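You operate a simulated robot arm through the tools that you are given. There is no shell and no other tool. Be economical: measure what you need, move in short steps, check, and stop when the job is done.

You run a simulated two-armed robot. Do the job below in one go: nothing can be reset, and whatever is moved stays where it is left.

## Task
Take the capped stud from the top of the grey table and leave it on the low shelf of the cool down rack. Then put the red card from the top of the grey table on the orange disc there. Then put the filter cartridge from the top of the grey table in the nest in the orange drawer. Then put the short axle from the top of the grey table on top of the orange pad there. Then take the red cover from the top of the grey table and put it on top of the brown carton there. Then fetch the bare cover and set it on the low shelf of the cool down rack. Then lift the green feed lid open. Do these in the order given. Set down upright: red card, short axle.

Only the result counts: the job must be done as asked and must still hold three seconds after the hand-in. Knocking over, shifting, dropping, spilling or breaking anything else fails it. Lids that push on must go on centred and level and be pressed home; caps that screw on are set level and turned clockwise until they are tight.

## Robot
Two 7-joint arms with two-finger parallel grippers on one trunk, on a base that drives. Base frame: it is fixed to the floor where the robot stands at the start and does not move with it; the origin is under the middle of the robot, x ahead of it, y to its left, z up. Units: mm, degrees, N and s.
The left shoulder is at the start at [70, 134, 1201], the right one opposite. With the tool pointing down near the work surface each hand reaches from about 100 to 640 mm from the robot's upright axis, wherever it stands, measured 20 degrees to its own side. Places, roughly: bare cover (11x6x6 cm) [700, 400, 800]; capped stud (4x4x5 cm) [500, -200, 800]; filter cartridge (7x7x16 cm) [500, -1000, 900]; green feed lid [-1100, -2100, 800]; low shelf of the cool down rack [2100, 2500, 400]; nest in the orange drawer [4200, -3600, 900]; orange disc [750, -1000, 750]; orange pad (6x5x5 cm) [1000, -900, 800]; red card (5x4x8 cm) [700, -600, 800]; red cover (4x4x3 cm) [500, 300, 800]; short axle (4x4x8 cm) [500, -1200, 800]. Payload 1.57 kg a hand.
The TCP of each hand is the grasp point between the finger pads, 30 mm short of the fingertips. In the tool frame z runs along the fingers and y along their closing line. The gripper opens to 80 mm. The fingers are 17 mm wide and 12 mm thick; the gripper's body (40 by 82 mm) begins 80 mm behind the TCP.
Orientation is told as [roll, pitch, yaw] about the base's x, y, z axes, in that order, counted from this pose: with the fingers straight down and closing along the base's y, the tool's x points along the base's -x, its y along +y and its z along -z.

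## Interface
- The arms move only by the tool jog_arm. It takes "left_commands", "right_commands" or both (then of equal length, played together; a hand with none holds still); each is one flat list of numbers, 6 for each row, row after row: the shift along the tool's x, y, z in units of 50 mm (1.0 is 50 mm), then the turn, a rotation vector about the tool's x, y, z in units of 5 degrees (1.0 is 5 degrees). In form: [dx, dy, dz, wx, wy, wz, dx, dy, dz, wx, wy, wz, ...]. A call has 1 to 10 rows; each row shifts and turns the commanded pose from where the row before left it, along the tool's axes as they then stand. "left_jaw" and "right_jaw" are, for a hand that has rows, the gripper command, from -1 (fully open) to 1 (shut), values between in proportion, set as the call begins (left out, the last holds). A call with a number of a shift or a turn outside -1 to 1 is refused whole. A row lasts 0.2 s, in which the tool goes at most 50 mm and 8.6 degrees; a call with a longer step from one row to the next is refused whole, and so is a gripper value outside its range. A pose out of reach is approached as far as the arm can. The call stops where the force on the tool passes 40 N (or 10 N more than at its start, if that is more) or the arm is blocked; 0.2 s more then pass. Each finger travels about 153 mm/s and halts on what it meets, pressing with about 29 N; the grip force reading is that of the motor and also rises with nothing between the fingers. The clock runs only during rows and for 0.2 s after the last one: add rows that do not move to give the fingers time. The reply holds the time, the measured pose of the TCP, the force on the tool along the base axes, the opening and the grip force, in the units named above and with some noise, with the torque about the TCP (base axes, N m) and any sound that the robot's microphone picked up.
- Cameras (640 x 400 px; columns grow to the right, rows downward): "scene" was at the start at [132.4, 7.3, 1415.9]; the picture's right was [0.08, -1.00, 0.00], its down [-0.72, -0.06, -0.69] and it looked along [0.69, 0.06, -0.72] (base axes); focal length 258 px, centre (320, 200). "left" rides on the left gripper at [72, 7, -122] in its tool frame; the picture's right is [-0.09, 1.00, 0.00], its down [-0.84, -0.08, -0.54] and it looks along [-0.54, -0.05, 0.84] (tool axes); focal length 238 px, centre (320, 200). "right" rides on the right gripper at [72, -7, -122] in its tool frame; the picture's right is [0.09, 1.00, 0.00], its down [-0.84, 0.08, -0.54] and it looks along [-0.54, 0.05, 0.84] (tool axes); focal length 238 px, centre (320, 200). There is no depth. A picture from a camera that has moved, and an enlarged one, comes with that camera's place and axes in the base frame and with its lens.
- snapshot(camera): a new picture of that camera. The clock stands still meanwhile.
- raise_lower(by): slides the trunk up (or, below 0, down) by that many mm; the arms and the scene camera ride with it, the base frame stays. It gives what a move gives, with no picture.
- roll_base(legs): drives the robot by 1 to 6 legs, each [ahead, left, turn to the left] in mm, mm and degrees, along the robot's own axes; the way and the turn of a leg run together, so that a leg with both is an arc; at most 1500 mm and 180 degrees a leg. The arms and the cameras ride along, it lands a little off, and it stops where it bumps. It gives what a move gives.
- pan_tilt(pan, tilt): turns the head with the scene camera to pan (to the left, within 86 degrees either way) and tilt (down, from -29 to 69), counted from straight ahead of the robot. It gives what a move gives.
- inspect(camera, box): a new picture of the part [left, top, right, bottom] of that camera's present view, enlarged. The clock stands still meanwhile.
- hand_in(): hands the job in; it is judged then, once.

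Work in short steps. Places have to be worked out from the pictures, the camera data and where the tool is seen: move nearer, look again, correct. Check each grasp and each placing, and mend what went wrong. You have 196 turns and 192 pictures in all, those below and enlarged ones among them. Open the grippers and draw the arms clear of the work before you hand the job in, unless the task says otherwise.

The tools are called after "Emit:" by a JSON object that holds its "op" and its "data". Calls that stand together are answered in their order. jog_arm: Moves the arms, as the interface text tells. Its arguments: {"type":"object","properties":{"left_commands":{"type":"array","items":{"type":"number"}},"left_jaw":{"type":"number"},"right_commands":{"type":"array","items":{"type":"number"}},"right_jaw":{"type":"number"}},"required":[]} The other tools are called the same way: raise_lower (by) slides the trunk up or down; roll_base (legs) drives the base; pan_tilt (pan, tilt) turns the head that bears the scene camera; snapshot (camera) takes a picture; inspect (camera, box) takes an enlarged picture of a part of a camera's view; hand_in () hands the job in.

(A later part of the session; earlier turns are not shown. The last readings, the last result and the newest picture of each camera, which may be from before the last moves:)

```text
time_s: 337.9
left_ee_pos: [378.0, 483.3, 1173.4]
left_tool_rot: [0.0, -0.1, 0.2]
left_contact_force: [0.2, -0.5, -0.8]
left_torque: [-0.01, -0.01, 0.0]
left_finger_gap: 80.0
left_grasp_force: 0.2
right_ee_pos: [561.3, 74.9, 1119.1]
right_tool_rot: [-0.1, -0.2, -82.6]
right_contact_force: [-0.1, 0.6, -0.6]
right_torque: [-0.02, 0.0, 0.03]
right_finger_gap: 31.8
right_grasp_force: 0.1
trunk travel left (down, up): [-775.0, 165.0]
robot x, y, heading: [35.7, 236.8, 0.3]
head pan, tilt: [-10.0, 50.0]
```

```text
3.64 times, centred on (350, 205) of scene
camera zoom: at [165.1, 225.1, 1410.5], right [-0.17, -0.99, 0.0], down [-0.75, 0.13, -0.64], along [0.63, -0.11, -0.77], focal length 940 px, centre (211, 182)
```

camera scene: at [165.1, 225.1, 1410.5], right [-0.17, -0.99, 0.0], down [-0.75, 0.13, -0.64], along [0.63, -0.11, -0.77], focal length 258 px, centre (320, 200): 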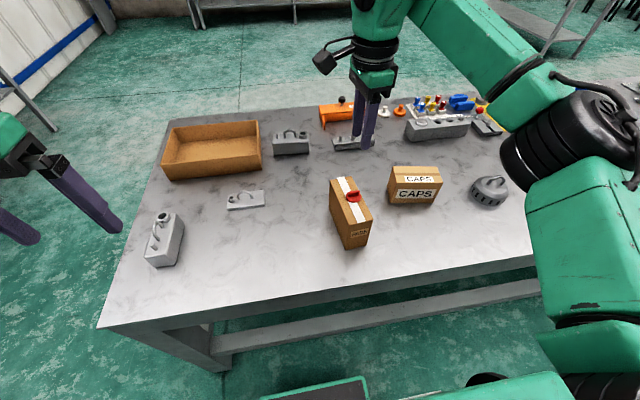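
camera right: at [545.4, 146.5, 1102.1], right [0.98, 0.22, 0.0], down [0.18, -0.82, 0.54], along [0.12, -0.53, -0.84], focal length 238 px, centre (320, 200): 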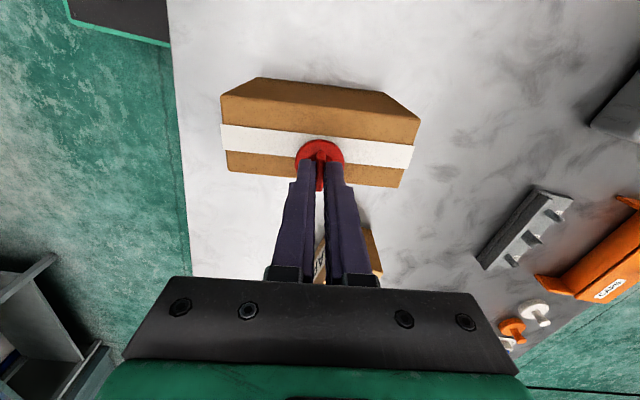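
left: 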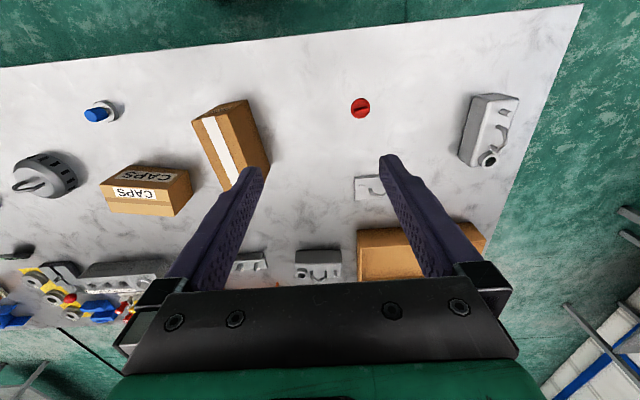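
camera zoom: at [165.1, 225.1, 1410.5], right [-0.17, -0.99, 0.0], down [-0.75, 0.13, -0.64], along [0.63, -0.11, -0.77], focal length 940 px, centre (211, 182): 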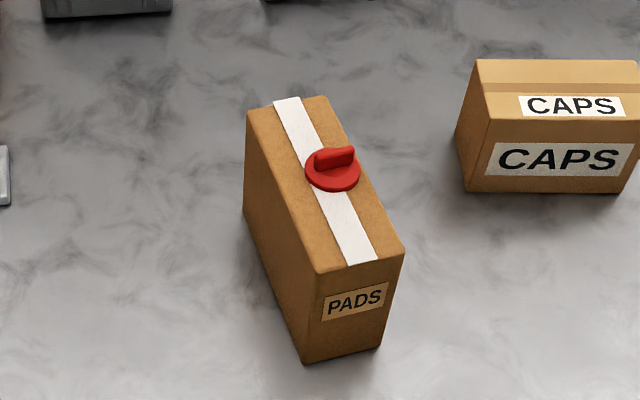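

The red cover rests on the carton. For the bare cover (~710,370) I use the left hand: move the base forward, turn the left hand to yaw +90, and retract the right.

Emit:
{"op": "jog_arm", "data": {"left_commands": [0, 0, 0, 0, 0, -1, 0, 0, 0, 0, 0, -1, 0, 0, 0, 0, 0, -1, 0, 0, 0, 0, 0, -1, 0, 0, 0, 0, 0, -1, 0, 0, 0, 0, 0, -1, 0, 0, 0, 0, 0, -1, 0, 0, 0, 0, 0, -1, 0, 0, 0, 0, 0, -1, 0, 0, 0, 0, 0, -1], "right_commands": [0, -0.8, -0.3, 0, 0, -1, 0, -0.8, 0, 0, 0, -1, 0, -0.8, 0, 0, 0, -1, 0, -0.6, 0, 0, 0, -1, 0, 0, 0, 0, 0, -1, 0, 0, 0, 0, 0, -1, 0, 0, 0, 0, 0, -1, 0, 0, 0, 0, 0, -1, 0, 0, 0, 0, 0, -1, 0, 0, 0, 0, 0, -1]}}

Emit:
{"op": "jog_arm", "data": {"left_commands": [0, 0, 0, 0, 0, -1, 0, 0, 0, 0, 0, -1, 0, 0, 0, 0, 0, -1, 0, 0, 0, 0, 0, -1, 0, 0, 0, 0, 0, -1, 0, 0, 0, 0, 0, -1, 0, 0, 0, 0, 0, -1, 0, 0, 0, 0, 0, -1], "right_commands": [0, 0, 0, 0, 0, -1, 0, 0, 0, 0, 0, -1, 0, 0, 0, 0, 0, -1, 0, 0, 0, 0, 0, -1, 0, 0, 0, 0, 0, -1, 0, 0, 0, 0, 0, -1, 0, 0, 0, 0, 0, 0, 0, 0, 0, 0, 0, 0]}}

Emit:
{"op": "roll_base", "data": {"legs": [[100, -50, 0]]}}

Emit:
{"op": "pan_tilt", "data": {"pan": 15, "tilt": 50}}

Emit:
{"op": "snapshot", "data": {"camera": "scene"}}

```text
time_s: 340.1
left_ee_pos: [378.4, 482.0, 1172.7]
left_tool_rot: [0.0, -0.1, 50.3]
left_contact_force: [0.3, 0.2, -0.5]
left_torque: [-0.01, 0.01, -0.01]
left_finger_gap: 79.9
left_grasp_force: 0.0
right_ee_pos: [417.4, 36.4, 1132.5]
right_tool_rot: [0.1, -0.1, -32.5]
right_contact_force: [-1.0, 0.0, 0.4]
right_torque: [-0.01, -0.03, -0.01]
right_finger_gap: 32.3
right_grasp_force: 0.1
trunk travel left (down, up): [-775.0, 165.0]
robot x, y, heading: [38.3, 236.1, 0.2]
head pan, tilt: [-10.0, 50.0]
```

```text
time_s: 341.9
left_ee_pos: [376.9, 483.8, 1173.0]
left_tool_rot: [0.0, 0.0, 90.3]
left_contact_force: [1.0, -0.5, 0.5]
left_torque: [0.01, 0.01, 0.01]
left_finger_gap: 79.8
left_grasp_force: 0.0
right_ee_pos: [416.6, 35.6, 1132.2]
right_tool_rot: [-0.1, 0.0, -2.6]
right_contact_force: [0.4, 0.0, 0.0]
right_torque: [0.01, 0.02, 0.0]
right_finger_gap: 31.9
right_grasp_force: 0.0
trunk travel left (down, up): [-775.0, 165.0]
robot x, y, heading: [37.7, 236.6, 0.2]
head pan, tilt: [-10.0, 50.0]
```

```text
time_s: 343.1
left_ee_pos: [473.5, 435.5, 1174.1]
left_tool_rot: [-0.2, 0.1, 90.5]
left_contact_force: [0.2, 0.3, 0.2]
left_torque: [-0.01, 0.01, -0.01]
left_finger_gap: 79.9
left_grasp_force: 0.0
right_ee_pos: [516.4, -11.3, 1133.6]
right_tool_rot: [-0.1, -0.1, -2.5]
right_contact_force: [-0.6, 0.1, 0.2]
right_torque: [0.0, 0.03, 0.0]
right_finger_gap: 32.3
right_grasp_force: 0.1
trunk travel left (down, up): [-775.0, 165.0]
robot x, y, heading: [133.4, 185.4, 0.1]
head pan, tilt: [-10.0, 50.0]
```

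```text
time_s: 344.0
left_ee_pos: [476.3, 435.5, 1173.8]
left_tool_rot: [0.0, 0.0, 90.3]
left_contact_force: [1.2, -0.4, 0.3]
left_torque: [-0.01, 0.02, -0.03]
left_finger_gap: 80.0
left_grasp_force: 0.0
right_ee_pos: [517.2, -12.2, 1133.6]
right_tool_rot: [0.0, 0.1, -2.4]
right_contact_force: [-0.3, -0.5, 1.3]
right_torque: [-0.01, 0.02, 0.03]
right_finger_gap: 31.7
right_grasp_force: 0.1
trunk travel left (down, up): [-775.0, 165.0]
robot x, y, heading: [136.0, 186.2, 0.4]
head pan, tilt: [15.0, 50.0]
```

```text
86 pictures are left
camera scene: at [263.4, 207.7, 1410.4], right [0.26, -0.96, 0.0], down [-0.74, -0.2, -0.64], along [0.62, 0.17, -0.77], focal length 258 px, centre (320, 200)
```

scene: 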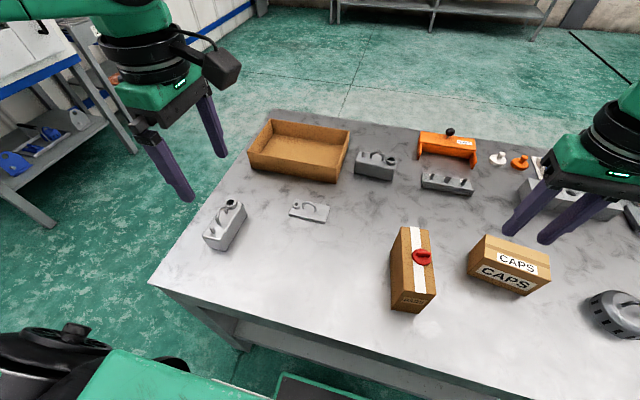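

Emit:
{"op": "inspect", "data": {"camera": "scene", "box": [270, 180, 350, 240]}}

```text
6.67 times, centred on (310, 210) of scene
camera zoom: at [263.4, 207.7, 1410.4], right [0.26, -0.96, 0.0], down [-0.74, -0.2, -0.64], along [0.62, 0.17, -0.77], focal length 1723 px, centre (387, 133)
```

zoom: 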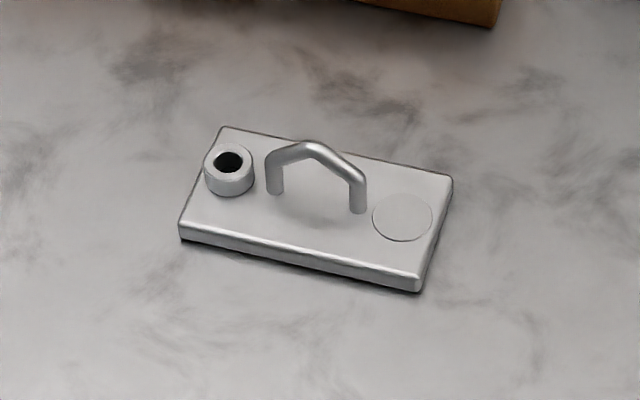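

The bare cover is centred at (696,356), with its handle along y. I bring the left hand over it.

Emit:
{"op": "jog_arm", "data": {"left_commands": [0.26, -0.73, 0.58, 0, 0, 0, 0.26, -0.73, 0.58, 0, 0, 0, 0.27, -0.73, 0.58, 0, 0, 0, 0.27, -0.73, 0.58, 0, 0, 0, 0.27, -0.74, 0.58, 0, 0, 0, 0.27, -0.74, 0.58, 0, 0, 0], "left_jaw": -1}}

Emit:
{"op": "snapshot", "data": {"camera": "left"}}

```text
time_s: 345.4
left_ee_pos: [672.6, 367.4, 1005.4]
left_tool_rot: [-0.2, 0.0, 90.4]
left_contact_force: [0.0, -0.5, 0.2]
left_torque: [-0.04, 0.02, -0.03]
left_finger_gap: 80.2
left_grasp_force: 0.1
left hand out of reach, approached as far as the arm can: row 6
right_ee_pos: [517.7, -11.1, 1133.5]
right_tool_rot: [0.1, 0.0, -2.5]
right_contact_force: [-0.3, 0.5, 0.5]
right_torque: [-0.03, 0.05, -0.01]
right_finger_gap: 31.9
right_grasp_force: 0.1
trunk travel left (down, up): [-775.0, 165.0]
robot x, y, heading: [135.5, 186.0, 0.5]
head pan, tilt: [15.0, 50.0]
```

```text
84 pictures are left
camera left: at [665.7, 296.4, 1127.7], right [-1.0, 0.08, 0.0], down [0.07, 0.84, 0.54], along [0.05, 0.54, -0.84], focal length 238 px, centre (320, 200)
```

left: 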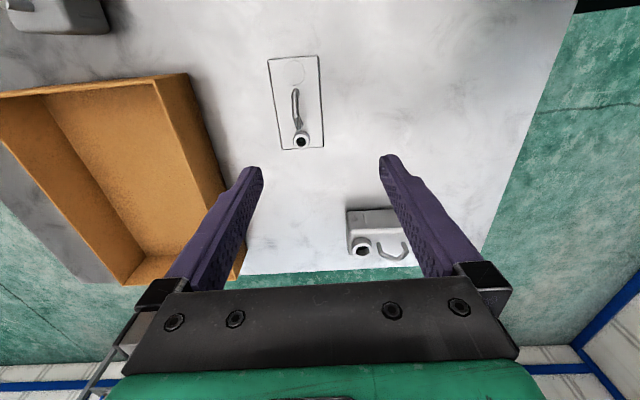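

Slightly short at this height; the cover is at about (699,351). I try reaching while descending.

Emit:
{"op": "jog_arm", "data": {"left_commands": [0.1, -0.1, 0.5, 0, 0, 0, 0.1, -0.2, 0.5, 0, 0, 0, 0.1, -0.22, 0.3, 0, 0, 0]}}

Emit:
{"op": "snapshot", "data": {"camera": "left"}}

```text
time_s: 346.2
left_ee_pos: [659.2, 376.1, 955.4]
left_tool_rot: [-0.3, 0.1, 90.4]
left_contact_force: [-0.8, 0.0, -0.5]
left_torque: [-0.02, 0.0, -0.01]
left_finger_gap: 80.2
left_grasp_force: 0.1
left hand out of reach, approached as far as the arm can: row 1, 2, 3
right_ee_pos: [518.0, -12.3, 1132.5]
right_tool_rot: [0.1, 0.1, -2.4]
right_contact_force: [-0.2, 0.4, -0.9]
right_torque: [0.0, -0.04, 0.01]
right_finger_gap: 32.1
right_grasp_force: 0.1
trunk travel left (down, up): [-775.0, 165.0]
robot x, y, heading: [137.5, 191.7, 0.5]
head pan, tilt: [15.0, 50.0]
```

```text
83 pictures are left
camera left: at [652.4, 303.5, 1077.9], right [-1.0, 0.09, 0.0], down [0.07, 0.84, 0.54], along [0.05, 0.54, -0.84], focal length 238 px, centre (320, 200)
```

left: 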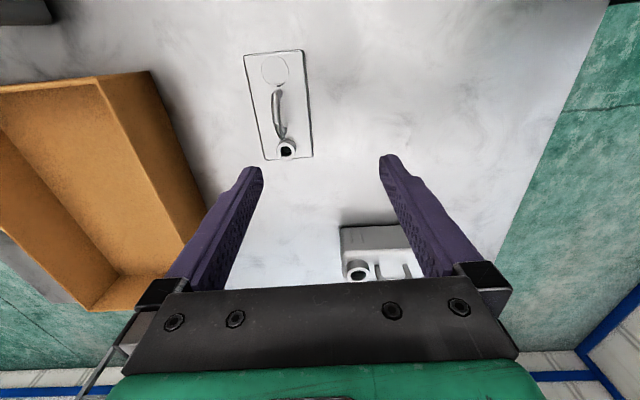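

The arm seems to be in a poor elbow branch; the other arm reached 596 mm after turning while extended. I unturn the left hand, extend, then turn again there.

Emit:
{"op": "jog_arm", "data": {"left_commands": [0, 0, -0.8, 0, 0, 1, 0, 0, 0, 0, 0, 1, 0, 0, 0, 0, 0, 1, 0, 0, 0, 0, 0, 1, 0, 0, 0, 0, 0, 1, 0, 0, 0, 0, 0, 1, 0, 0, 0, 0, 0, 1, 0, 0, 0, 0, 0, 1, 0, 0, 0, 0, 0, 1, 0, 0, 0, 0, 0, 1]}}

Emit:
{"op": "jog_arm", "data": {"left_commands": [0, 0, 0, 0, 0, 1, 0, 0, 0, 0, 0, 1, 0, 0, 0, 0, 0, 1, 0, 0, 0, 0, 0, 1, 0, 0, 0, 0, 0, 1, 0, 0, 0, 0, 0, 1, 0, 0, 0, 0, 0, 1, 0, 0, 0, 0, 0, 1, -0.4, -0.2, 0, 0, 0, 0, -0.35, -0.2, 0, 0, 0, 0]}}

Emit:
{"op": "snapshot", "data": {"camera": "left"}}

```text
time_s: 348.4
left_ee_pos: [659.9, 376.2, 994.9]
left_tool_rot: [0.0, -0.1, 40.3]
left_contact_force: [0.2, 0.0, 0.0]
left_torque: [0.0, 0.0, 0.02]
left_finger_gap: 80.1
left_grasp_force: 0.0
right_ee_pos: [517.6, -12.3, 1132.7]
right_tool_rot: [0.1, 0.0, -2.5]
right_contact_force: [-0.3, -0.2, -0.4]
right_torque: [0.0, 0.02, -0.05]
right_finger_gap: 31.9
right_grasp_force: 0.0
trunk travel left (down, up): [-775.0, 165.0]
robot x, y, heading: [137.4, 189.6, 0.4]
head pan, tilt: [15.0, 50.0]
```

```text
time_s: 350.6
left_ee_pos: [668.8, 368.0, 997.7]
left_tool_rot: [0.0, -0.2, 0.3]
left_contact_force: [0.5, -0.3, -0.1]
left_torque: [0.04, -0.02, -0.01]
left_finger_gap: 80.1
left_grasp_force: 0.1
left hand out of reach, approached as far as the arm can: row 9, 10
right_ee_pos: [516.9, -12.2, 1133.3]
right_tool_rot: [-0.1, 0.0, -2.4]
right_contact_force: [-0.4, -0.2, -0.2]
right_torque: [-0.01, 0.0, 0.01]
right_finger_gap: 32.1
right_grasp_force: 0.1
trunk travel left (down, up): [-775.0, 165.0]
robot x, y, heading: [136.0, 188.9, 0.3]
head pan, tilt: [15.0, 50.0]
```

```text
82 pictures are left
camera left: at [597.6, 375.5, 1119.7], right [0.09, 1.0, 0.0], down [0.84, -0.07, 0.54], along [0.54, -0.05, -0.84], focal length 238 px, centre (320, 200)
```

left: 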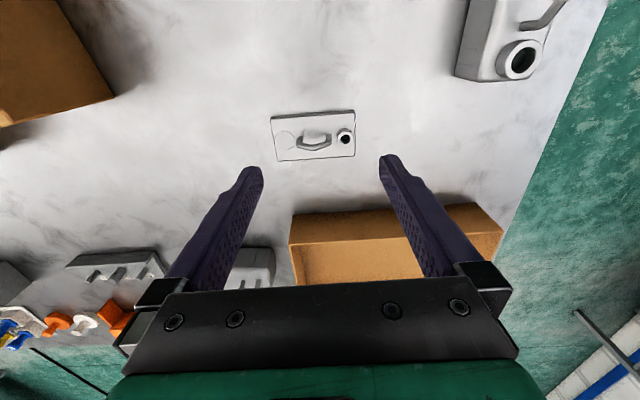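

Even at yaw 0 the limit is near here at this height, likely the wrist bend; lower down it should reach farther. I retract slightly, turn, go lower, then extend.

Emit:
{"op": "jog_arm", "data": {"left_commands": [0.4, -0.2, 0.3, 0, 0, -1, 0.3, 0, 0.4, 0, 0, -1, 0, 0, 0.4, 0, 0, -1, 0, 0, 0.4, 0, 0, -1, 0, 0, 0.4, 0, 0, -1, 0, 0, 0, 0, 0, -1, 0, 0, 0, 0, 0, -1, 0, 0, 0, 0, 0, -1, 0, 0, 0, 0, 0, -1, 0, 0, 0, 0, 0, -1]}}

Emit:
{"op": "jog_arm", "data": {"left_commands": [0, 0, 0, 0, 0, -1, 0, 0, 0, 0, 0, -1, 0, 0, 0, 0, 0, -1, 0, 0, 0, 0, 0, -1, 0, 0, 0, 0, 0, -1, 0, 0, 0, 0, 0, -1, 0, 0, 0, 0, 0, -1, 0, 0, 0, 0, 0, -1, 0, -0.4, 0, 0, 0, 0, 0, -0.4, 0, 0, 0, 0]}}

Emit:
{"op": "snapshot", "data": {"camera": "left"}}

```text
time_s: 352.8
left_ee_pos: [625.8, 363.4, 908.5]
left_tool_rot: [-0.1, 0.0, 50.5]
left_contact_force: [-0.6, -0.1, -1.0]
left_torque: [-0.02, -0.01, -0.01]
left_finger_gap: 80.2
left_grasp_force: 0.0
left hand out of reach, approached as far as the arm can: row 4, 5
right_ee_pos: [518.4, -11.1, 1132.1]
right_tool_rot: [0.1, 0.0, -2.4]
right_contact_force: [0.6, -0.2, 0.1]
right_torque: [0.0, -0.02, 0.01]
right_finger_gap: 32.0
right_grasp_force: 0.2
trunk travel left (down, up): [-775.0, 165.0]
robot x, y, heading: [138.6, 185.3, 0.4]
head pan, tilt: [15.0, 50.0]
```

```text
time_s: 355.0
left_ee_pos: [643.9, 377.9, 922.1]
left_tool_rot: [-0.2, 0.1, 90.4]
left_contact_force: [0.0, 0.4, -0.2]
left_torque: [-0.01, 0.01, 0.02]
left_finger_gap: 80.1
left_grasp_force: 0.0
left hand out of reach, approached as far as the arm can: row 9, 10
right_ee_pos: [517.9, -11.5, 1134.0]
right_tool_rot: [0.0, 0.0, -2.5]
right_contact_force: [0.3, 0.1, -0.7]
right_torque: [-0.04, -0.01, 0.02]
right_finger_gap: 32.0
right_grasp_force: 0.1
trunk travel left (down, up): [-775.0, 165.0]
robot x, y, heading: [135.4, 185.6, 0.2]
head pan, tilt: [15.0, 50.0]
```

```text
81 pictures are left
camera left: at [636.7, 305.8, 1044.1], right [-1.0, 0.09, 0.0], down [0.07, 0.84, 0.54], along [0.05, 0.54, -0.84], focal length 238 px, centre (320, 200)
```

left: 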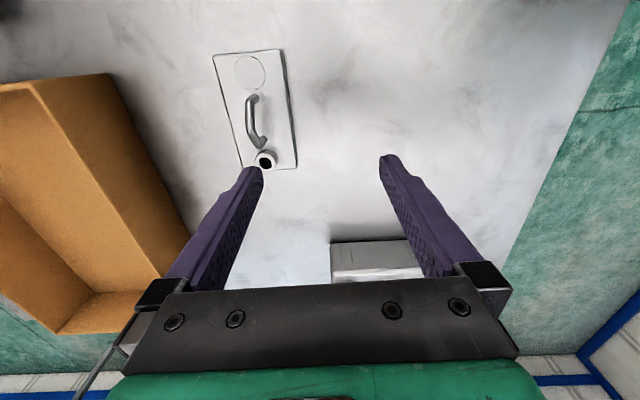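

The left arm's reach is insufficient; the right arm reached rel. (571,-167) with yaw -90. I retract the left hand and shift the base left so the right hand can take the cover.

Emit:
{"op": "jog_arm", "data": {"left_commands": [0, 0, -0.9, 0, 0, 0, 0, 0, -0.9, 0, 0, 0, 0, 0.4, -0.8, 0, 0, 0, 0, 0.8, -0.5, 0, 0, 0, 0, 0.9, -0.3, 0, 0, 0, 0, 0.9, 0, 0, 0, 0, 0, 0.9, 0, 0, 0, 0, 0, 0.9, 0, 0, 0, 0]}}

Emit:
{"op": "roll_base", "data": {"legs": [[-30, 0, 0], [0, 340, -0.2], [25, 0, 0]]}}

Emit:
{"op": "jog_arm", "data": {"right_commands": [-0.7, 0, 0.4, 0, 0, 1, -0.6, 0, 0.4, 0, 0, 1, 0, 0, 0.4, 0, 0, 1, 0, 0, 0.4, 0, 0, 1, 0, 0, 0.4, 0, 0, 1, 0, 0, 0.4, 0, 0, 1, 0, 0, 0, 0, 0, 1, 0, 0, 0, 0, 0, 1, 0, 0, 0, 0, 0, 1, 0, 0, 0, 0, 0, 1], "right_jaw": -1}}

Emit:
{"op": "jog_arm", "data": {"right_commands": [0, 0, 0, 0, 0, 1, 0, 0, 0, 0, 0, 1, 0, 0, 0, 0, 0, 1, 0, 0, 0, 0, 0, 1, 0, 0, 0, 0, 0, 1, 0, 0, 0, 0, 0, 1, 0, 0, 0, 0, 0, 1, 0, 0, 0, 0, 0, 0.5]}}

Emit:
{"op": "snapshot", "data": {"camera": "right"}}

```text
time_s: 356.8
left_ee_pos: [436.1, 373.0, 1094.8]
left_tool_rot: [-0.1, -0.1, 90.5]
left_contact_force: [-0.4, -0.7, 1.1]
left_torque: [0.01, 0.0, 0.0]
left_finger_gap: 79.9
left_grasp_force: 0.0
left hand out of reach, approached as far as the arm can: row 8
right_ee_pos: [516.5, -16.1, 1131.9]
right_tool_rot: [0.1, -0.1, -2.6]
right_contact_force: [0.0, -0.3, 0.6]
right_torque: [0.02, -0.01, 0.02]
right_finger_gap: 31.9
right_grasp_force: 0.1
trunk travel left (down, up): [-775.0, 165.0]
robot x, y, heading: [136.7, 186.6, 0.2]
head pan, tilt: [15.0, 50.0]
```

```text
time_s: 359.8
left_ee_pos: [424.7, 708.2, 1095.2]
left_tool_rot: [-0.4, 0.0, 90.3]
left_contact_force: [-0.8, -0.5, 0.2]
left_torque: [0.0, -0.05, 0.01]
left_finger_gap: 79.8
left_grasp_force: 0.0
right_ee_pos: [506.3, 320.1, 1135.3]
right_tool_rot: [-0.1, -0.3, -2.4]
right_contact_force: [-0.8, 0.1, 0.1]
right_torque: [0.02, -0.01, -0.02]
right_finger_gap: 32.1
right_grasp_force: 0.0
trunk travel left (down, up): [-775.0, 165.0]
robot x, y, heading: [127.5, 520.2, 0.4]
head pan, tilt: [15.0, 50.0]
```

```text
time_s: 362.0
left_ee_pos: [429.2, 708.9, 1094.9]
left_tool_rot: [-0.1, 0.0, 90.4]
left_contact_force: [-0.2, 0.6, -0.6]
left_torque: [-0.01, 0.02, 0.02]
left_finger_gap: 79.7
left_grasp_force: 0.0
right_ee_pos: [573.6, 317.1, 1011.4]
right_tool_rot: [0.0, 0.0, -52.5]
right_contact_force: [0.2, -0.1, 0.0]
right_torque: [0.0, 0.01, 0.03]
right_finger_gap: 80.1
right_grasp_force: 0.0
trunk travel left (down, up): [-775.0, 165.0]
robot x, y, heading: [132.1, 521.0, 0.4]
head pan, tilt: [15.0, 50.0]
```

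```text
time_s: 363.8
left_ee_pos: [429.6, 708.9, 1094.7]
left_tool_rot: [-0.1, 0.0, 90.4]
left_contact_force: [-0.3, 0.9, 0.3]
left_torque: [0.03, 0.01, 0.0]
left_finger_gap: 79.9
left_grasp_force: 0.1
right_ee_pos: [575.4, 314.0, 1013.6]
right_tool_rot: [0.0, 0.0, -90.1]
right_contact_force: [0.6, -0.1, 0.7]
right_torque: [-0.02, -0.01, 0.0]
right_finger_gap: 80.0
right_grasp_force: 0.0
trunk travel left (down, up): [-775.0, 165.0]
robot x, y, heading: [125.0, 517.9, 0.6]
head pan, tilt: [15.0, 50.0]
```

```text
80 pictures are left
camera right: at [568.0, 387.5, 1134.5], right [1.0, 0.09, 0.0], down [0.08, -0.84, 0.54], along [0.05, -0.54, -0.84], focal length 238 px, centre (320, 200)
```

right: 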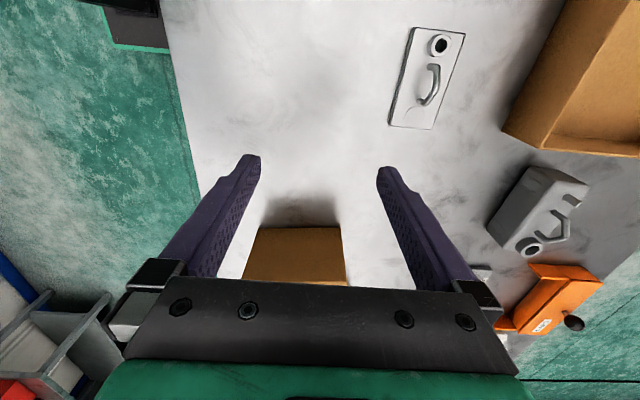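

I move the right hand over the cover (≈(694,358)) while lowering.

Emit:
{"op": "jog_arm", "data": {"right_commands": [0.3, 0.5, 0.3, 0, 0, 0, 0.3, 0.5, 0.4, 0, 0, 0, 0.28, 0.6, 0.4, 0, 0, 0, 0, 0.7, 0.4, 0, 0, 0]}}

Emit:
{"op": "snapshot", "data": {"camera": "right"}}

```text
time_s: 364.8
left_ee_pos: [430.5, 709.5, 1094.0]
left_tool_rot: [0.0, 0.1, 90.5]
left_contact_force: [0.3, -0.6, 0.2]
left_torque: [-0.02, 0.02, -0.04]
left_finger_gap: 79.9
left_grasp_force: 0.0
right_ee_pos: [694.5, 360.4, 936.7]
right_tool_rot: [0.0, -0.1, -89.8]
right_contact_force: [0.1, 0.7, -0.1]
right_torque: [-0.01, 0.05, 0.0]
right_finger_gap: 79.8
right_grasp_force: 0.0
trunk travel left (down, up): [-775.0, 165.0]
robot x, y, heading: [132.1, 519.6, 0.1]
head pan, tilt: [15.0, 50.0]
```

```text
79 pictures are left
camera right: at [687.6, 434.6, 1058.5], right [1.0, 0.09, 0.0], down [0.08, -0.84, 0.54], along [0.05, -0.54, -0.84], focal length 238 px, centre (320, 200)
```

right: 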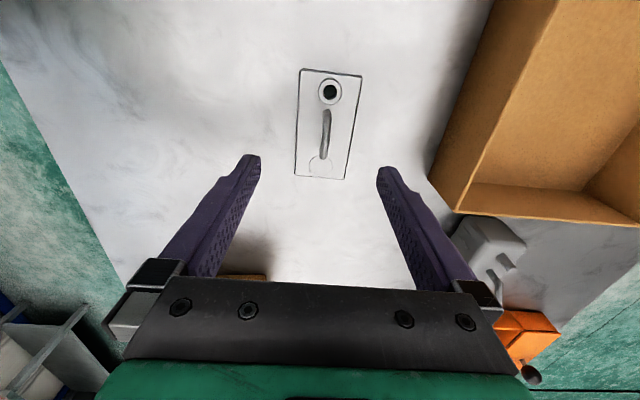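

Handle centre ≈ (699,370), aligned with y. I centre and descend to z≈852 (tips just above the plate).

Emit:
{"op": "jog_arm", "data": {"right_commands": [0.2, 0.09, 0.4, 0, 0, 0, 0, 0, 0.6, 0, 0, 0, 0, 0, 0.6, 0, 0, 0, 0, 0, 0, 0, 0, 0]}}

Emit:
{"op": "snapshot", "data": {"camera": "right"}}

```text
time_s: 365.8
left_ee_pos: [428.8, 708.7, 1094.2]
left_tool_rot: [-0.1, 0.0, 90.4]
left_contact_force: [-0.5, -0.6, 0.2]
left_torque: [0.02, -0.02, 0.03]
left_finger_gap: 79.8
left_grasp_force: 0.2
right_ee_pos: [695.7, 370.3, 858.3]
right_tool_rot: [-0.1, 0.0, -89.9]
right_contact_force: [-0.9, 1.0, -0.5]
right_torque: [0.0, 0.02, -0.04]
right_finger_gap: 80.0
right_grasp_force: 0.0
trunk travel left (down, up): [-775.0, 165.0]
robot x, y, heading: [128.4, 519.2, 0.3]
head pan, tilt: [15.0, 50.0]
```

```text
78 pictures are left
camera right: at [688.3, 443.5, 980.6], right [1.0, 0.09, 0.0], down [0.08, -0.84, 0.54], along [0.05, -0.54, -0.84], focal length 238 px, centre (320, 200)
```

right: 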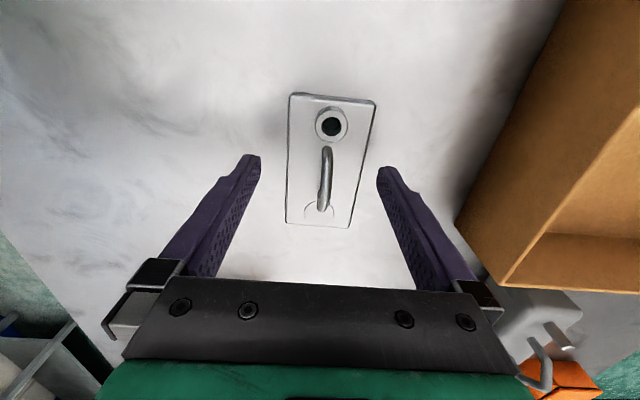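

Emit:
{"op": "jog_arm", "data": {"right_commands": [0.06, 0.04, 0.1, 0, 0, 0, 0, 0, 0, 0, 0, 0]}}

Emit:
{"op": "jog_arm", "data": {"right_commands": [0, 0, 0, 0, 0, 0, 0, 0, 0, 0, 0, 0, 0, 0, 0, 0, 0, 0, 0, 0, 0, 0, 0, 0], "right_jaw": 1}}

Emit:
{"op": "jog_arm", "data": {"right_commands": [0, 0, -0.15, 0, 0, 0, 0, 0, -0.3, 0, 0, 0, 0, 0, -0.6, 0, 0, 0]}}

Emit:
{"op": "snapshot", "data": {"camera": "right"}}

Emit:
{"op": "inspect", "data": {"camera": "scene", "box": [280, 150, 440, 270]}}

```text
time_s: 366.4
left_ee_pos: [428.9, 708.4, 1094.2]
left_tool_rot: [-0.2, 0.0, 90.5]
left_contact_force: [0.6, 0.7, -0.1]
left_torque: [0.02, 0.01, -0.01]
left_finger_gap: 80.1
left_grasp_force: 0.1
right_ee_pos: [697.3, 372.1, 854.7]
right_tool_rot: [0.1, 0.0, -89.9]
right_contact_force: [0.1, 0.5, -0.1]
right_torque: [-0.03, 0.01, -0.01]
right_finger_gap: 80.1
right_grasp_force: 0.0
trunk travel left (down, up): [-775.0, 165.0]
robot x, y, heading: [128.7, 520.6, 0.4]
head pan, tilt: [15.0, 50.0]
```

```text
time_s: 367.4
left_ee_pos: [429.7, 708.6, 1094.9]
left_tool_rot: [-0.2, 0.0, 90.4]
left_contact_force: [0.1, 1.0, -0.8]
left_torque: [0.01, 0.02, 0.02]
left_finger_gap: 79.9
left_grasp_force: 0.1
right_ee_pos: [698.0, 373.8, 853.5]
right_tool_rot: [0.0, -0.1, -89.9]
right_contact_force: [0.8, -0.4, -0.2]
right_torque: [0.06, -0.06, -0.03]
right_finger_gap: 7.3
right_grasp_force: 26.8
trunk travel left (down, up): [-775.0, 165.0]
robot x, y, heading: [127.6, 518.1, 0.4]
head pan, tilt: [15.0, 50.0]
```

```text
time_s: 368.2
left_ee_pos: [430.1, 708.4, 1095.4]
left_tool_rot: [0.0, 0.0, 90.3]
left_contact_force: [0.2, 0.1, 0.0]
left_torque: [0.05, -0.01, 0.0]
left_finger_gap: 80.0
left_grasp_force: 0.2
right_ee_pos: [696.2, 372.5, 906.4]
right_tool_rot: [-0.1, 0.0, -90.0]
right_contact_force: [-0.9, 0.4, -2.4]
right_torque: [0.04, -0.01, 0.02]
right_finger_gap: 7.6
right_grasp_force: 27.0
trunk travel left (down, up): [-775.0, 165.0]
robot x, y, heading: [127.5, 516.9, 0.3]
head pan, tilt: [15.0, 50.0]
```

```text
77 pictures are left
camera right: at [688.6, 446.0, 1027.8], right [1.0, 0.09, 0.0], down [0.08, -0.84, 0.54], along [0.05, -0.54, -0.84], focal length 238 px, centre (320, 200)
```

right: 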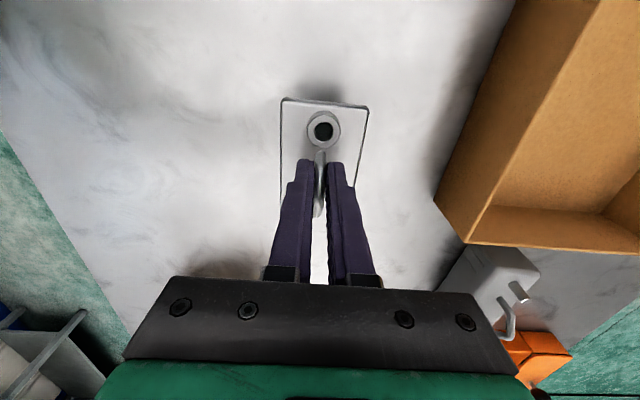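

```text
3.33 times, centred on (360, 210) of scene
camera zoom: at [255.6, 540.4, 1410.4], right [0.27, -0.96, 0.0], down [-0.74, -0.2, -0.64], along [0.62, 0.17, -0.77], focal length 862 px, centre (187, 167)
```

zoom: 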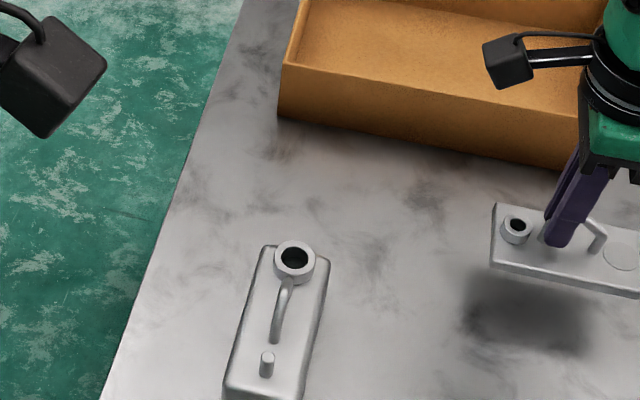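

The bare cover is held by its handle. I lift it, draw in, and drive to the rack.

Emit:
{"op": "jog_arm", "data": {"right_commands": [0, 0, -0.9, 0, 0, 0, 0, 0, -0.9, 0, 0, 0, 0, -0.5, -0.8, 0, 0, 0, 0, -0.7, -0.6, 0, 0, 0, 0, -0.9, -0.3, 0, 0, 0, 0, -0.9, 0, 0, 0, 0, 0, -0.9, 0, 0, 0, 0]}}

Emit:
{"op": "roll_base", "data": {"legs": [[-100, 0, 0], [0, 680, 0], [1500, 0, 0], [200, 0, 0], [0, 0, 90]]}}

Emit:
{"op": "pan_tilt", "data": {"pan": 0, "tilt": 35}}

Emit:
{"op": "snapshot", "data": {"camera": "scene"}}

```text
time_s: 369.8
left_ee_pos: [427.9, 708.4, 1094.8]
left_tool_rot: [-0.1, 0.0, 90.4]
left_contact_force: [-0.5, -0.6, -2.0]
left_torque: [-0.03, 0.02, -0.03]
left_finger_gap: 79.9
left_grasp_force: 0.0
right_ee_pos: [501.8, 371.3, 1080.1]
right_tool_rot: [0.2, 0.1, -90.0]
right_contact_force: [-0.1, -0.9, -2.1]
right_torque: [0.04, 0.02, 0.02]
right_finger_gap: 7.9
right_grasp_force: 26.3
trunk travel left (down, up): [-775.0, 165.0]
robot x, y, heading: [129.5, 521.9, 0.4]
head pan, tilt: [15.0, 50.0]
```

```text
time_s: 386.3
left_ee_pos: [1490.4, 1547.2, 1094.3]
left_tool_rot: [0.0, 0.0, -175.8]
left_contact_force: [-0.5, 0.0, -0.5]
left_torque: [-0.01, -0.01, 0.01]
left_finger_gap: 79.8
left_grasp_force: 0.0
right_ee_pos: [1821.9, 1643.6, 1078.9]
right_tool_rot: [0.0, 0.0, 3.7]
right_contact_force: [-0.7, -1.0, -2.7]
right_torque: [0.0, 0.01, -0.01]
right_finger_gap: 7.6
right_grasp_force: 26.9
trunk travel left (down, up): [-775.0, 165.0]
robot x, y, heading: [1701.5, 1259.3, 94.1]
head pan, tilt: [15.0, 50.0]
```

```text
time_s: 387.1
left_ee_pos: [1492.1, 1547.2, 1095.3]
left_tool_rot: [-0.2, 0.0, -175.8]
left_contact_force: [-1.0, 0.9, 0.6]
left_torque: [-0.03, 0.02, 0.07]
left_finger_gap: 79.8
left_grasp_force: 0.1
right_ee_pos: [1821.5, 1642.7, 1079.7]
right_tool_rot: [-0.1, 0.0, 3.9]
right_contact_force: [-0.1, 0.0, -2.7]
right_torque: [0.01, 0.01, -0.01]
right_finger_gap: 7.4
right_grasp_force: 26.1
trunk travel left (down, up): [-775.0, 165.0]
robot x, y, heading: [1698.7, 1260.2, 94.3]
head pan, tilt: [0.0, 35.0]
```

```text
75 pictures are left
camera scene: at [1691.4, 1398.8, 1432.1], right [1.0, 0.07, 0.0], down [0.04, -0.57, -0.82], along [-0.06, 0.82, -0.57], focal length 258 px, centre (320, 200)
```

scene: 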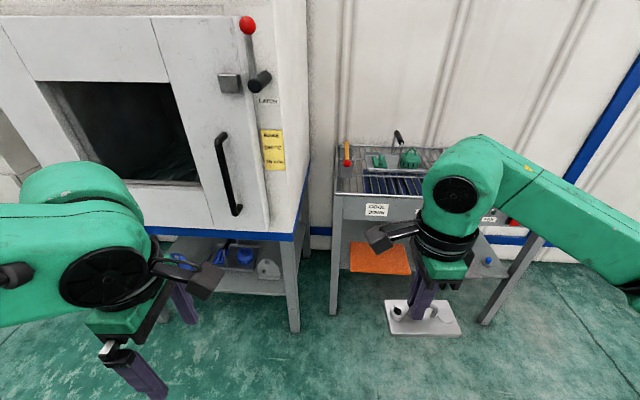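

The stud is still in place. I straighten, lower the trunk, approach, and tilt the cover hand forward 25°.

Emit:
{"op": "roll_base", "data": {"legs": [[0, 0, -4.2], [0, -40, 0]]}}

Emit:
{"op": "raise_lower", "data": {"by": -400}}

Emit:
{"op": "jog_arm", "data": {"right_commands": [0.4, 0, 0.4, -1, 0, 0, 0.4, 0, 0.4, -1, 0, 0, 0.4, 0, 0.4, -1, 0, 0, 0.2, 0, 0.4, -1, 0, 0, 0, 0, 0.4, -1, 0, 0]}}

Emit:
{"op": "roll_base", "data": {"legs": [[370, 0, 0]]}}

Emit:
{"op": "snapshot", "data": {"camera": "scene"}}

Emit:
{"op": "snapshot", "data": {"camera": "right"}}

```text
time_s: 388.4
left_ee_pos: [1545.7, 1561.4, 1093.9]
left_tool_rot: [0.0, 0.3, -180.0]
left_contact_force: [-0.2, -0.6, -1.1]
left_torque: [-0.03, -0.08, 0.04]
left_finger_gap: 79.9
left_grasp_force: 0.1
right_ee_pos: [1881.0, 1632.9, 1080.3]
right_tool_rot: [0.1, -0.5, -0.3]
right_contact_force: [-0.3, 0.5, -2.8]
right_torque: [0.01, 0.02, 0.01]
right_finger_gap: 7.5
right_grasp_force: 26.7
trunk travel left (down, up): [-775.0, 165.0]
robot x, y, heading: [1738.3, 1259.2, 89.9]
head pan, tilt: [0.0, 35.0]
```

```text
time_s: 392.2
left_ee_pos: [1551.1, 1561.8, 694.1]
left_tool_rot: [0.0, 0.0, -180.0]
left_contact_force: [-0.6, 0.1, -0.7]
left_torque: [0.02, -0.02, 0.01]
left_finger_gap: 79.8
left_grasp_force: 0.0
right_ee_pos: [1888.7, 1633.9, 677.8]
right_tool_rot: [0.0, -0.1, -0.3]
right_contact_force: [0.5, -0.2, -2.6]
right_torque: [-0.02, 0.0, 0.01]
right_finger_gap: 7.7
right_grasp_force: 26.1
trunk travel left (down, up): [-375.0, 565.0]
robot x, y, heading: [1741.6, 1260.1, 90.2]
head pan, tilt: [0.0, 35.0]
```

```text
time_s: 393.4
left_ee_pos: [1552.3, 1561.3, 694.4]
left_tool_rot: [0.0, 0.0, -180.0]
left_contact_force: [-0.2, -0.8, 0.5]
left_torque: [-0.03, 0.01, -0.01]
left_finger_gap: 79.9
left_grasp_force: 0.0
right_ee_pos: [1817.2, 1652.1, 582.3]
right_tool_rot: [25.1, 0.2, -0.3]
right_contact_force: [0.7, -0.5, -3.0]
right_torque: [-0.06, 0.03, 0.03]
right_finger_gap: 7.7
right_grasp_force: 26.9
trunk travel left (down, up): [-375.0, 565.0]
robot x, y, heading: [1734.8, 1256.9, 90.0]
head pan, tilt: [0.0, 35.0]
```

```text
time_s: 395.8
left_ee_pos: [1548.5, 1927.9, 694.8]
left_tool_rot: [0.1, 0.0, -179.6]
left_contact_force: [0.9, -0.2, -0.6]
left_torque: [0.02, 0.0, 0.0]
left_finger_gap: 79.9
left_grasp_force: 0.1
right_ee_pos: [1814.2, 2019.6, 583.2]
right_tool_rot: [24.9, 0.0, 0.1]
right_contact_force: [-0.7, -0.3, -3.1]
right_torque: [-0.06, 0.0, 0.02]
right_finger_gap: 7.7
right_grasp_force: 26.6
trunk travel left (down, up): [-375.0, 565.0]
robot x, y, heading: [1736.8, 1626.6, 90.4]
head pan, tilt: [0.0, 35.0]
```

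```text
74 pictures are left
camera scene: at [1739.0, 1766.3, 1032.0], right [1.0, 0.01, 0.0], down [0.0, -0.57, -0.82], along [0.0, 0.82, -0.57], focal length 258 px, centre (320, 200)
```

scene: 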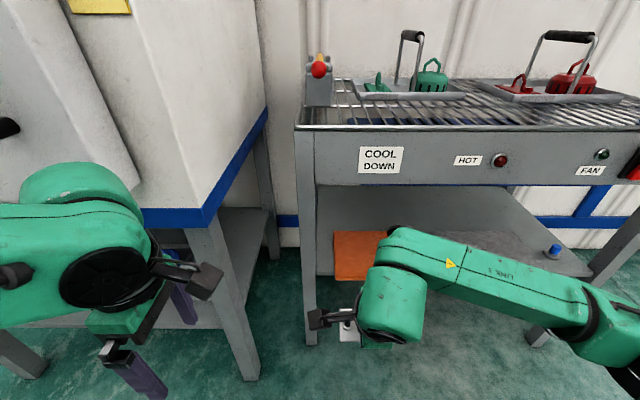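

```text
73 pictures are left
camera right: at [1742.3, 1963.7, 690.1], right [-0.09, 0.9, 0.42], down [0.84, -0.16, 0.52], along [0.54, 0.4, -0.74], focal length 238 px, centre (320, 200)
```

right: 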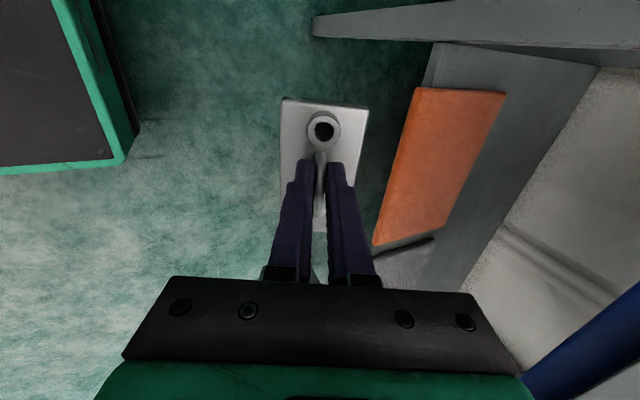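

The left strip is too narrow for the 110 mm plate (orange mat begins at x≈1779). I'll set it on the grey mat part of the shelf, near x≈2240, away from the stud. I shift right and approach.

Emit:
{"op": "roll_base", "data": {"legs": [[0, -430, -0.4], [180, 0, 0]]}}

Emit:
{"op": "snapshot", "data": {"camera": "scene"}}

Emit:
{"op": "snapshot", "data": {"camera": "right"}}

```text
time_s: 399.5
left_ee_pos: [1973.5, 2106.5, 694.2]
left_tool_rot: [0.1, 0.0, -179.8]
left_contact_force: [-0.2, 0.2, -0.8]
left_torque: [-0.02, -0.02, -0.03]
left_finger_gap: 80.0
left_grasp_force: 0.0
right_ee_pos: [2239.0, 2198.9, 583.4]
right_tool_rot: [24.9, 0.0, 0.0]
right_contact_force: [-0.6, 1.0, -2.7]
right_torque: [-0.07, 0.01, 0.0]
right_finger_gap: 7.4
right_grasp_force: 26.8
trunk travel left (down, up): [-375.0, 565.0]
robot x, y, heading: [2161.5, 1802.7, 90.2]
head pan, tilt: [0.0, 35.0]
```

```text
72 pictures are left
camera scene: at [2162.9, 1945.2, 1032.0], right [1.0, 0.0, 0.0], down [0.0, -0.57, -0.82], along [0.0, 0.82, -0.57], focal length 258 px, centre (320, 200)
```

scene: 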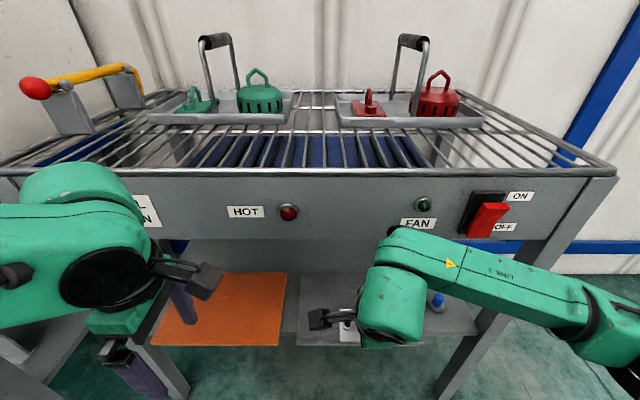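

```text
71 pictures are left
camera right: at [2166.9, 2142.6, 690.0], right [-0.09, 0.9, 0.42], down [0.84, -0.16, 0.52], along [0.54, 0.4, -0.74], focal length 238 px, centre (320, 200)
```

right: 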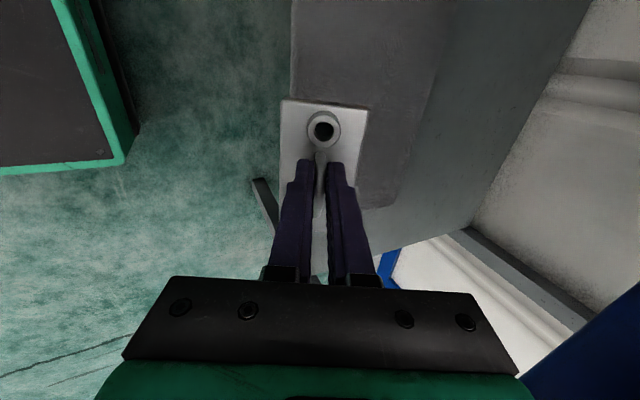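

I lower first to z≈490 in front of the shelf, then move in below the panel, watching for any push.

Emit:
{"op": "jog_arm", "data": {"right_commands": [0, -0.39, 0.84, 0, 0, 0, 0, -0.39, 0.84, 0, 0, 0]}}

Emit:
{"op": "jog_arm", "data": {"right_commands": [0, 0.56, 0.26, 0, 0, 0, 0, 0.56, 0.26, 0, 0, 0]}}

Emit:
{"op": "snapshot", "data": {"camera": "scene"}}

Emit:
{"op": "snapshot", "data": {"camera": "right"}}

```text
time_s: 400.1
left_ee_pos: [1973.1, 2106.5, 694.7]
left_tool_rot: [0.0, 0.0, -179.8]
left_contact_force: [0.2, -0.1, 0.1]
left_torque: [0.02, 0.01, -0.01]
left_finger_gap: 80.0
left_grasp_force: 0.0
right_ee_pos: [2239.6, 2199.5, 488.6]
right_tool_rot: [25.0, 0.0, -0.1]
right_contact_force: [-0.6, -0.2, -3.1]
right_torque: [-0.05, 0.05, 0.0]
right_finger_gap: 7.5
right_grasp_force: 26.6
trunk travel left (down, up): [-375.0, 565.0]
robot x, y, heading: [2162.5, 1806.3, 90.2]
head pan, tilt: [0.0, 35.0]
```

```text
time_s: 400.7
left_ee_pos: [1972.6, 2104.8, 695.3]
left_tool_rot: [-0.1, 0.1, -179.8]
left_contact_force: [-0.7, -0.7, 0.3]
left_torque: [0.0, -0.01, -0.02]
left_finger_gap: 80.0
left_grasp_force: 0.1
right_ee_pos: [2239.4, 2259.2, 490.5]
right_tool_rot: [25.2, 0.2, -0.1]
right_contact_force: [0.0, -4.3, 5.6]
right_torque: [-0.38, -0.21, 0.03]
right_finger_gap: 8.1
right_grasp_force: 26.8
trunk travel left (down, up): [-375.0, 565.0]
robot x, y, heading: [2160.2, 1807.6, 90.0]
head pan, tilt: [0.0, 35.0]
```

```text
70 pictures are left
camera scene: at [2162.7, 1942.6, 1032.6], right [1.0, 0.0, 0.0], down [0.0, -0.57, -0.82], along [0.0, 0.82, -0.57], focal length 258 px, centre (320, 200)
```

scene: 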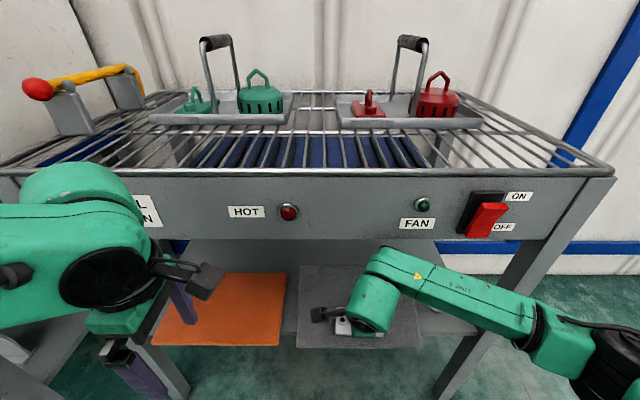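

```text
69 pictures are left
camera right: at [2166.2, 2202.8, 598.9], right [-0.09, 0.9, 0.42], down [0.84, -0.16, 0.52], along [0.54, 0.4, -0.74], focal length 238 px, centre (320, 200)
```

right: 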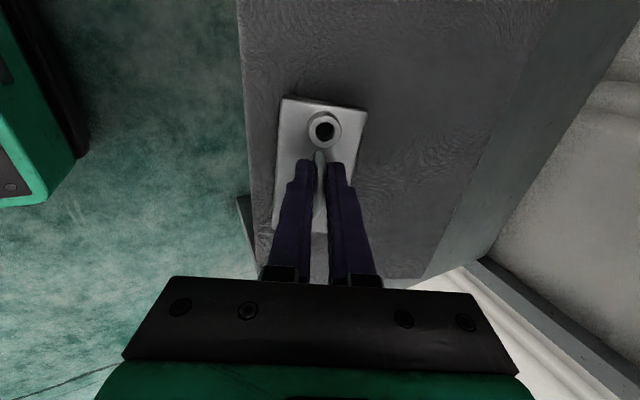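

The plate's rear edge touched the mat (surface ≈ 428). I lift 14 mm and move in 60 mm more before setting down.

Emit:
{"op": "jog_arm", "data": {"right_commands": [0, 0.12, -0.25, 0, 0, 0, 0, 0.55, 0.26, 0, 0, 0, 0, 0.55, 0.26, 0, 0, 0, 0, 0, 0, 0, 0, 0]}}

Emit:
{"op": "snapshot", "data": {"camera": "scene"}}

Emit:
{"op": "snapshot", "data": {"camera": "right"}}

```text
time_s: 401.9
left_ee_pos: [1979.7, 2087.5, 701.2]
left_tool_rot: [-1.1, -0.2, 179.7]
left_contact_force: [0.3, -0.8, -0.1]
left_torque: [-0.05, 0.0, -0.02]
left_finger_gap: 80.0
left_grasp_force: 0.0
right_ee_pos: [2232.5, 2281.6, 496.6]
right_tool_rot: [24.2, -0.5, 3.1]
right_contact_force: [-2.6, -0.2, 6.6]
right_torque: [-0.15, 0.06, 0.16]
right_finger_gap: 7.8
right_grasp_force: 27.1
trunk travel left (down, up): [-375.0, 565.0]
robot x, y, heading: [2165.8, 1796.9, 89.4]
head pan, tilt: [0.0, 35.0]
stopped in row 4 (right hand): the arm was blocked; the commanded pose is now the measured one
```

```text
68 pictures are left
camera scene: at [2169.5, 1918.8, 1035.8], right [1.0, -0.01, 0.0], down [-0.01, -0.56, -0.83], along [0.01, 0.83, -0.56], focal length 258 px, centre (320, 200)
```

scene: 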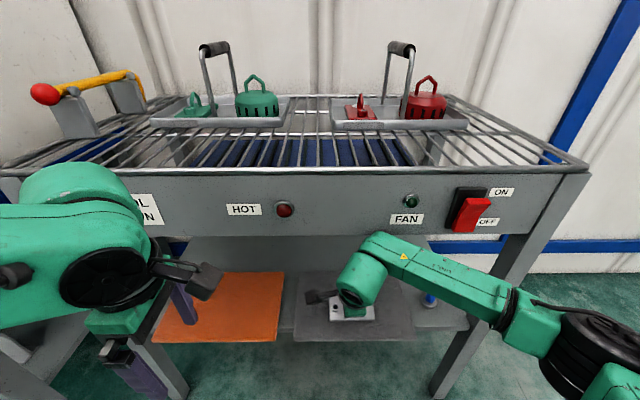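

```text
67 pictures are left
camera right: at [2163.1, 2222.6, 604.8], right [-0.15, 0.9, 0.41], down [0.84, -0.11, 0.53], along [0.52, 0.42, -0.74], focal length 238 px, centre (320, 200)
```

right: 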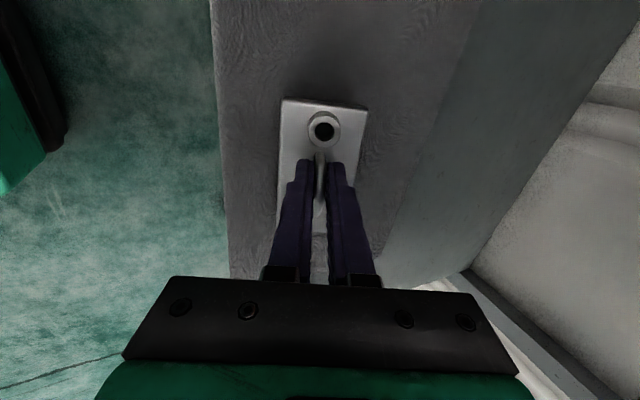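

The wrist met the panel's underside. I back out 50 mm, tilt 10° more, and re-enter a little lower and not as deep.

Emit:
{"op": "jog_arm", "data": {"right_commands": [0, -0.45, -0.25, 0, 0, 0, 0, -0.45, -0.25, 0, 0, 0, 0, 0, 0, -1, 0, 0, 0, 0, 0, -1, 0, 0, 0, 0, 0, 0, 0, 0]}}

Emit:
{"op": "snapshot", "data": {"camera": "scene"}}

```text
time_s: 403.1
left_ee_pos: [1977.3, 2098.6, 693.7]
left_tool_rot: [-0.2, 0.0, 179.6]
left_contact_force: [0.5, -1.0, 0.2]
left_torque: [0.04, -0.03, -0.04]
left_finger_gap: 80.1
left_grasp_force: 0.1
right_ee_pos: [2238.9, 2242.8, 495.4]
right_tool_rot: [33.5, -0.8, 2.2]
right_contact_force: [1.0, -2.6, 4.5]
right_torque: [-0.27, -0.49, -0.21]
right_finger_gap: 7.4
right_grasp_force: 27.2
trunk travel left (down, up): [-375.0, 565.0]
robot x, y, heading: [2163.7, 1798.3, 89.7]
head pan, tilt: [0.0, 35.0]
```

```text
66 pictures are left
camera scene: at [2166.4, 1936.4, 1032.3], right [1.0, -0.01, 0.0], down [0.0, -0.57, -0.82], along [0.0, 0.82, -0.57], focal length 258 px, centre (320, 200)
```

scene: 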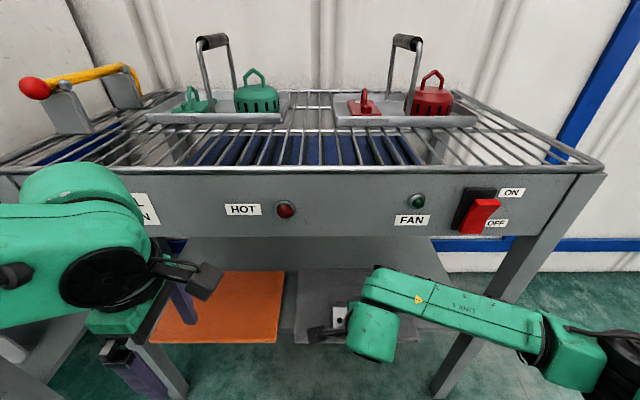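

Emit:
{"op": "jog_arm", "data": {"right_commands": [0, 0.09, -0.14, 0, 0, 0, 0, 0.42, 0.28, 0, 0, 0, 0, 0.42, 0.28, 0, 0, 0, 0, 0, 0, 0, 0, 0]}}

Emit:
{"op": "snapshot", "data": {"camera": "right"}}

Emit:
{"op": "snapshot", "data": {"camera": "scene"}}

```text
time_s: 404.1
left_ee_pos: [1978.8, 2101.1, 694.2]
left_tool_rot: [0.1, 0.0, 179.7]
left_contact_force: [-0.1, -0.4, -0.2]
left_torque: [0.0, 0.01, 0.0]
left_finger_gap: 79.9
left_grasp_force: 0.0
right_ee_pos: [2234.9, 2294.3, 500.1]
right_tool_rot: [33.4, -0.7, 2.3]
right_contact_force: [-0.1, -0.5, -2.4]
right_torque: [-0.05, 0.06, -0.02]
right_finger_gap: 7.8
right_grasp_force: 27.1
trunk travel left (down, up): [-375.0, 565.0]
robot x, y, heading: [2165.6, 1797.4, 89.7]
head pan, tilt: [0.0, 35.0]
```

```text
65 pictures are left
camera right: at [2164.5, 2220.5, 597.6], right [-0.13, 0.83, 0.55], down [0.84, -0.2, 0.51], along [0.53, 0.53, -0.67], focal length 238 px, centre (320, 200)
```

right: 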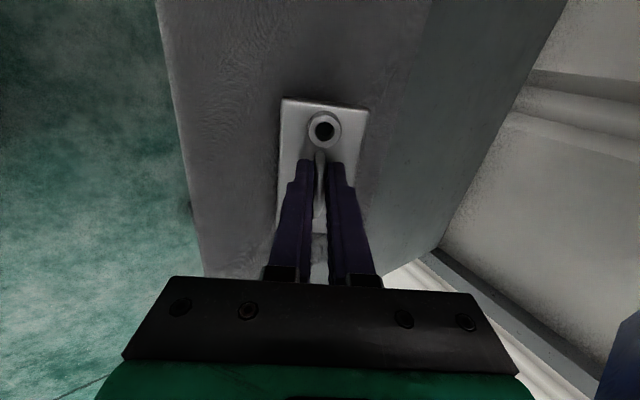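

```text
64 pictures are left
camera scene: at [2166.6, 1937.5, 1032.1], right [1.0, -0.01, 0.0], down [0.0, -0.57, -0.82], along [0.0, 0.82, -0.57], focal length 258 px, centre (320, 200)
```

scene: 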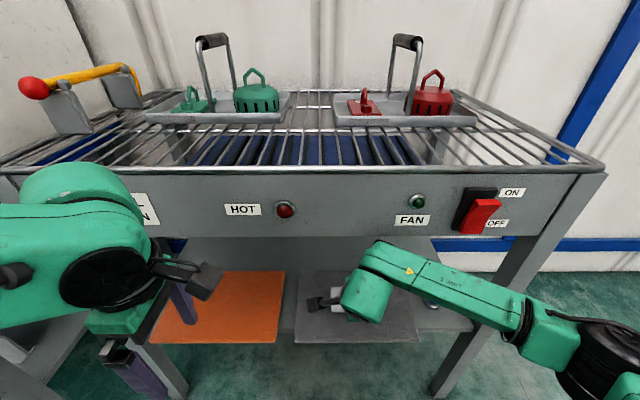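

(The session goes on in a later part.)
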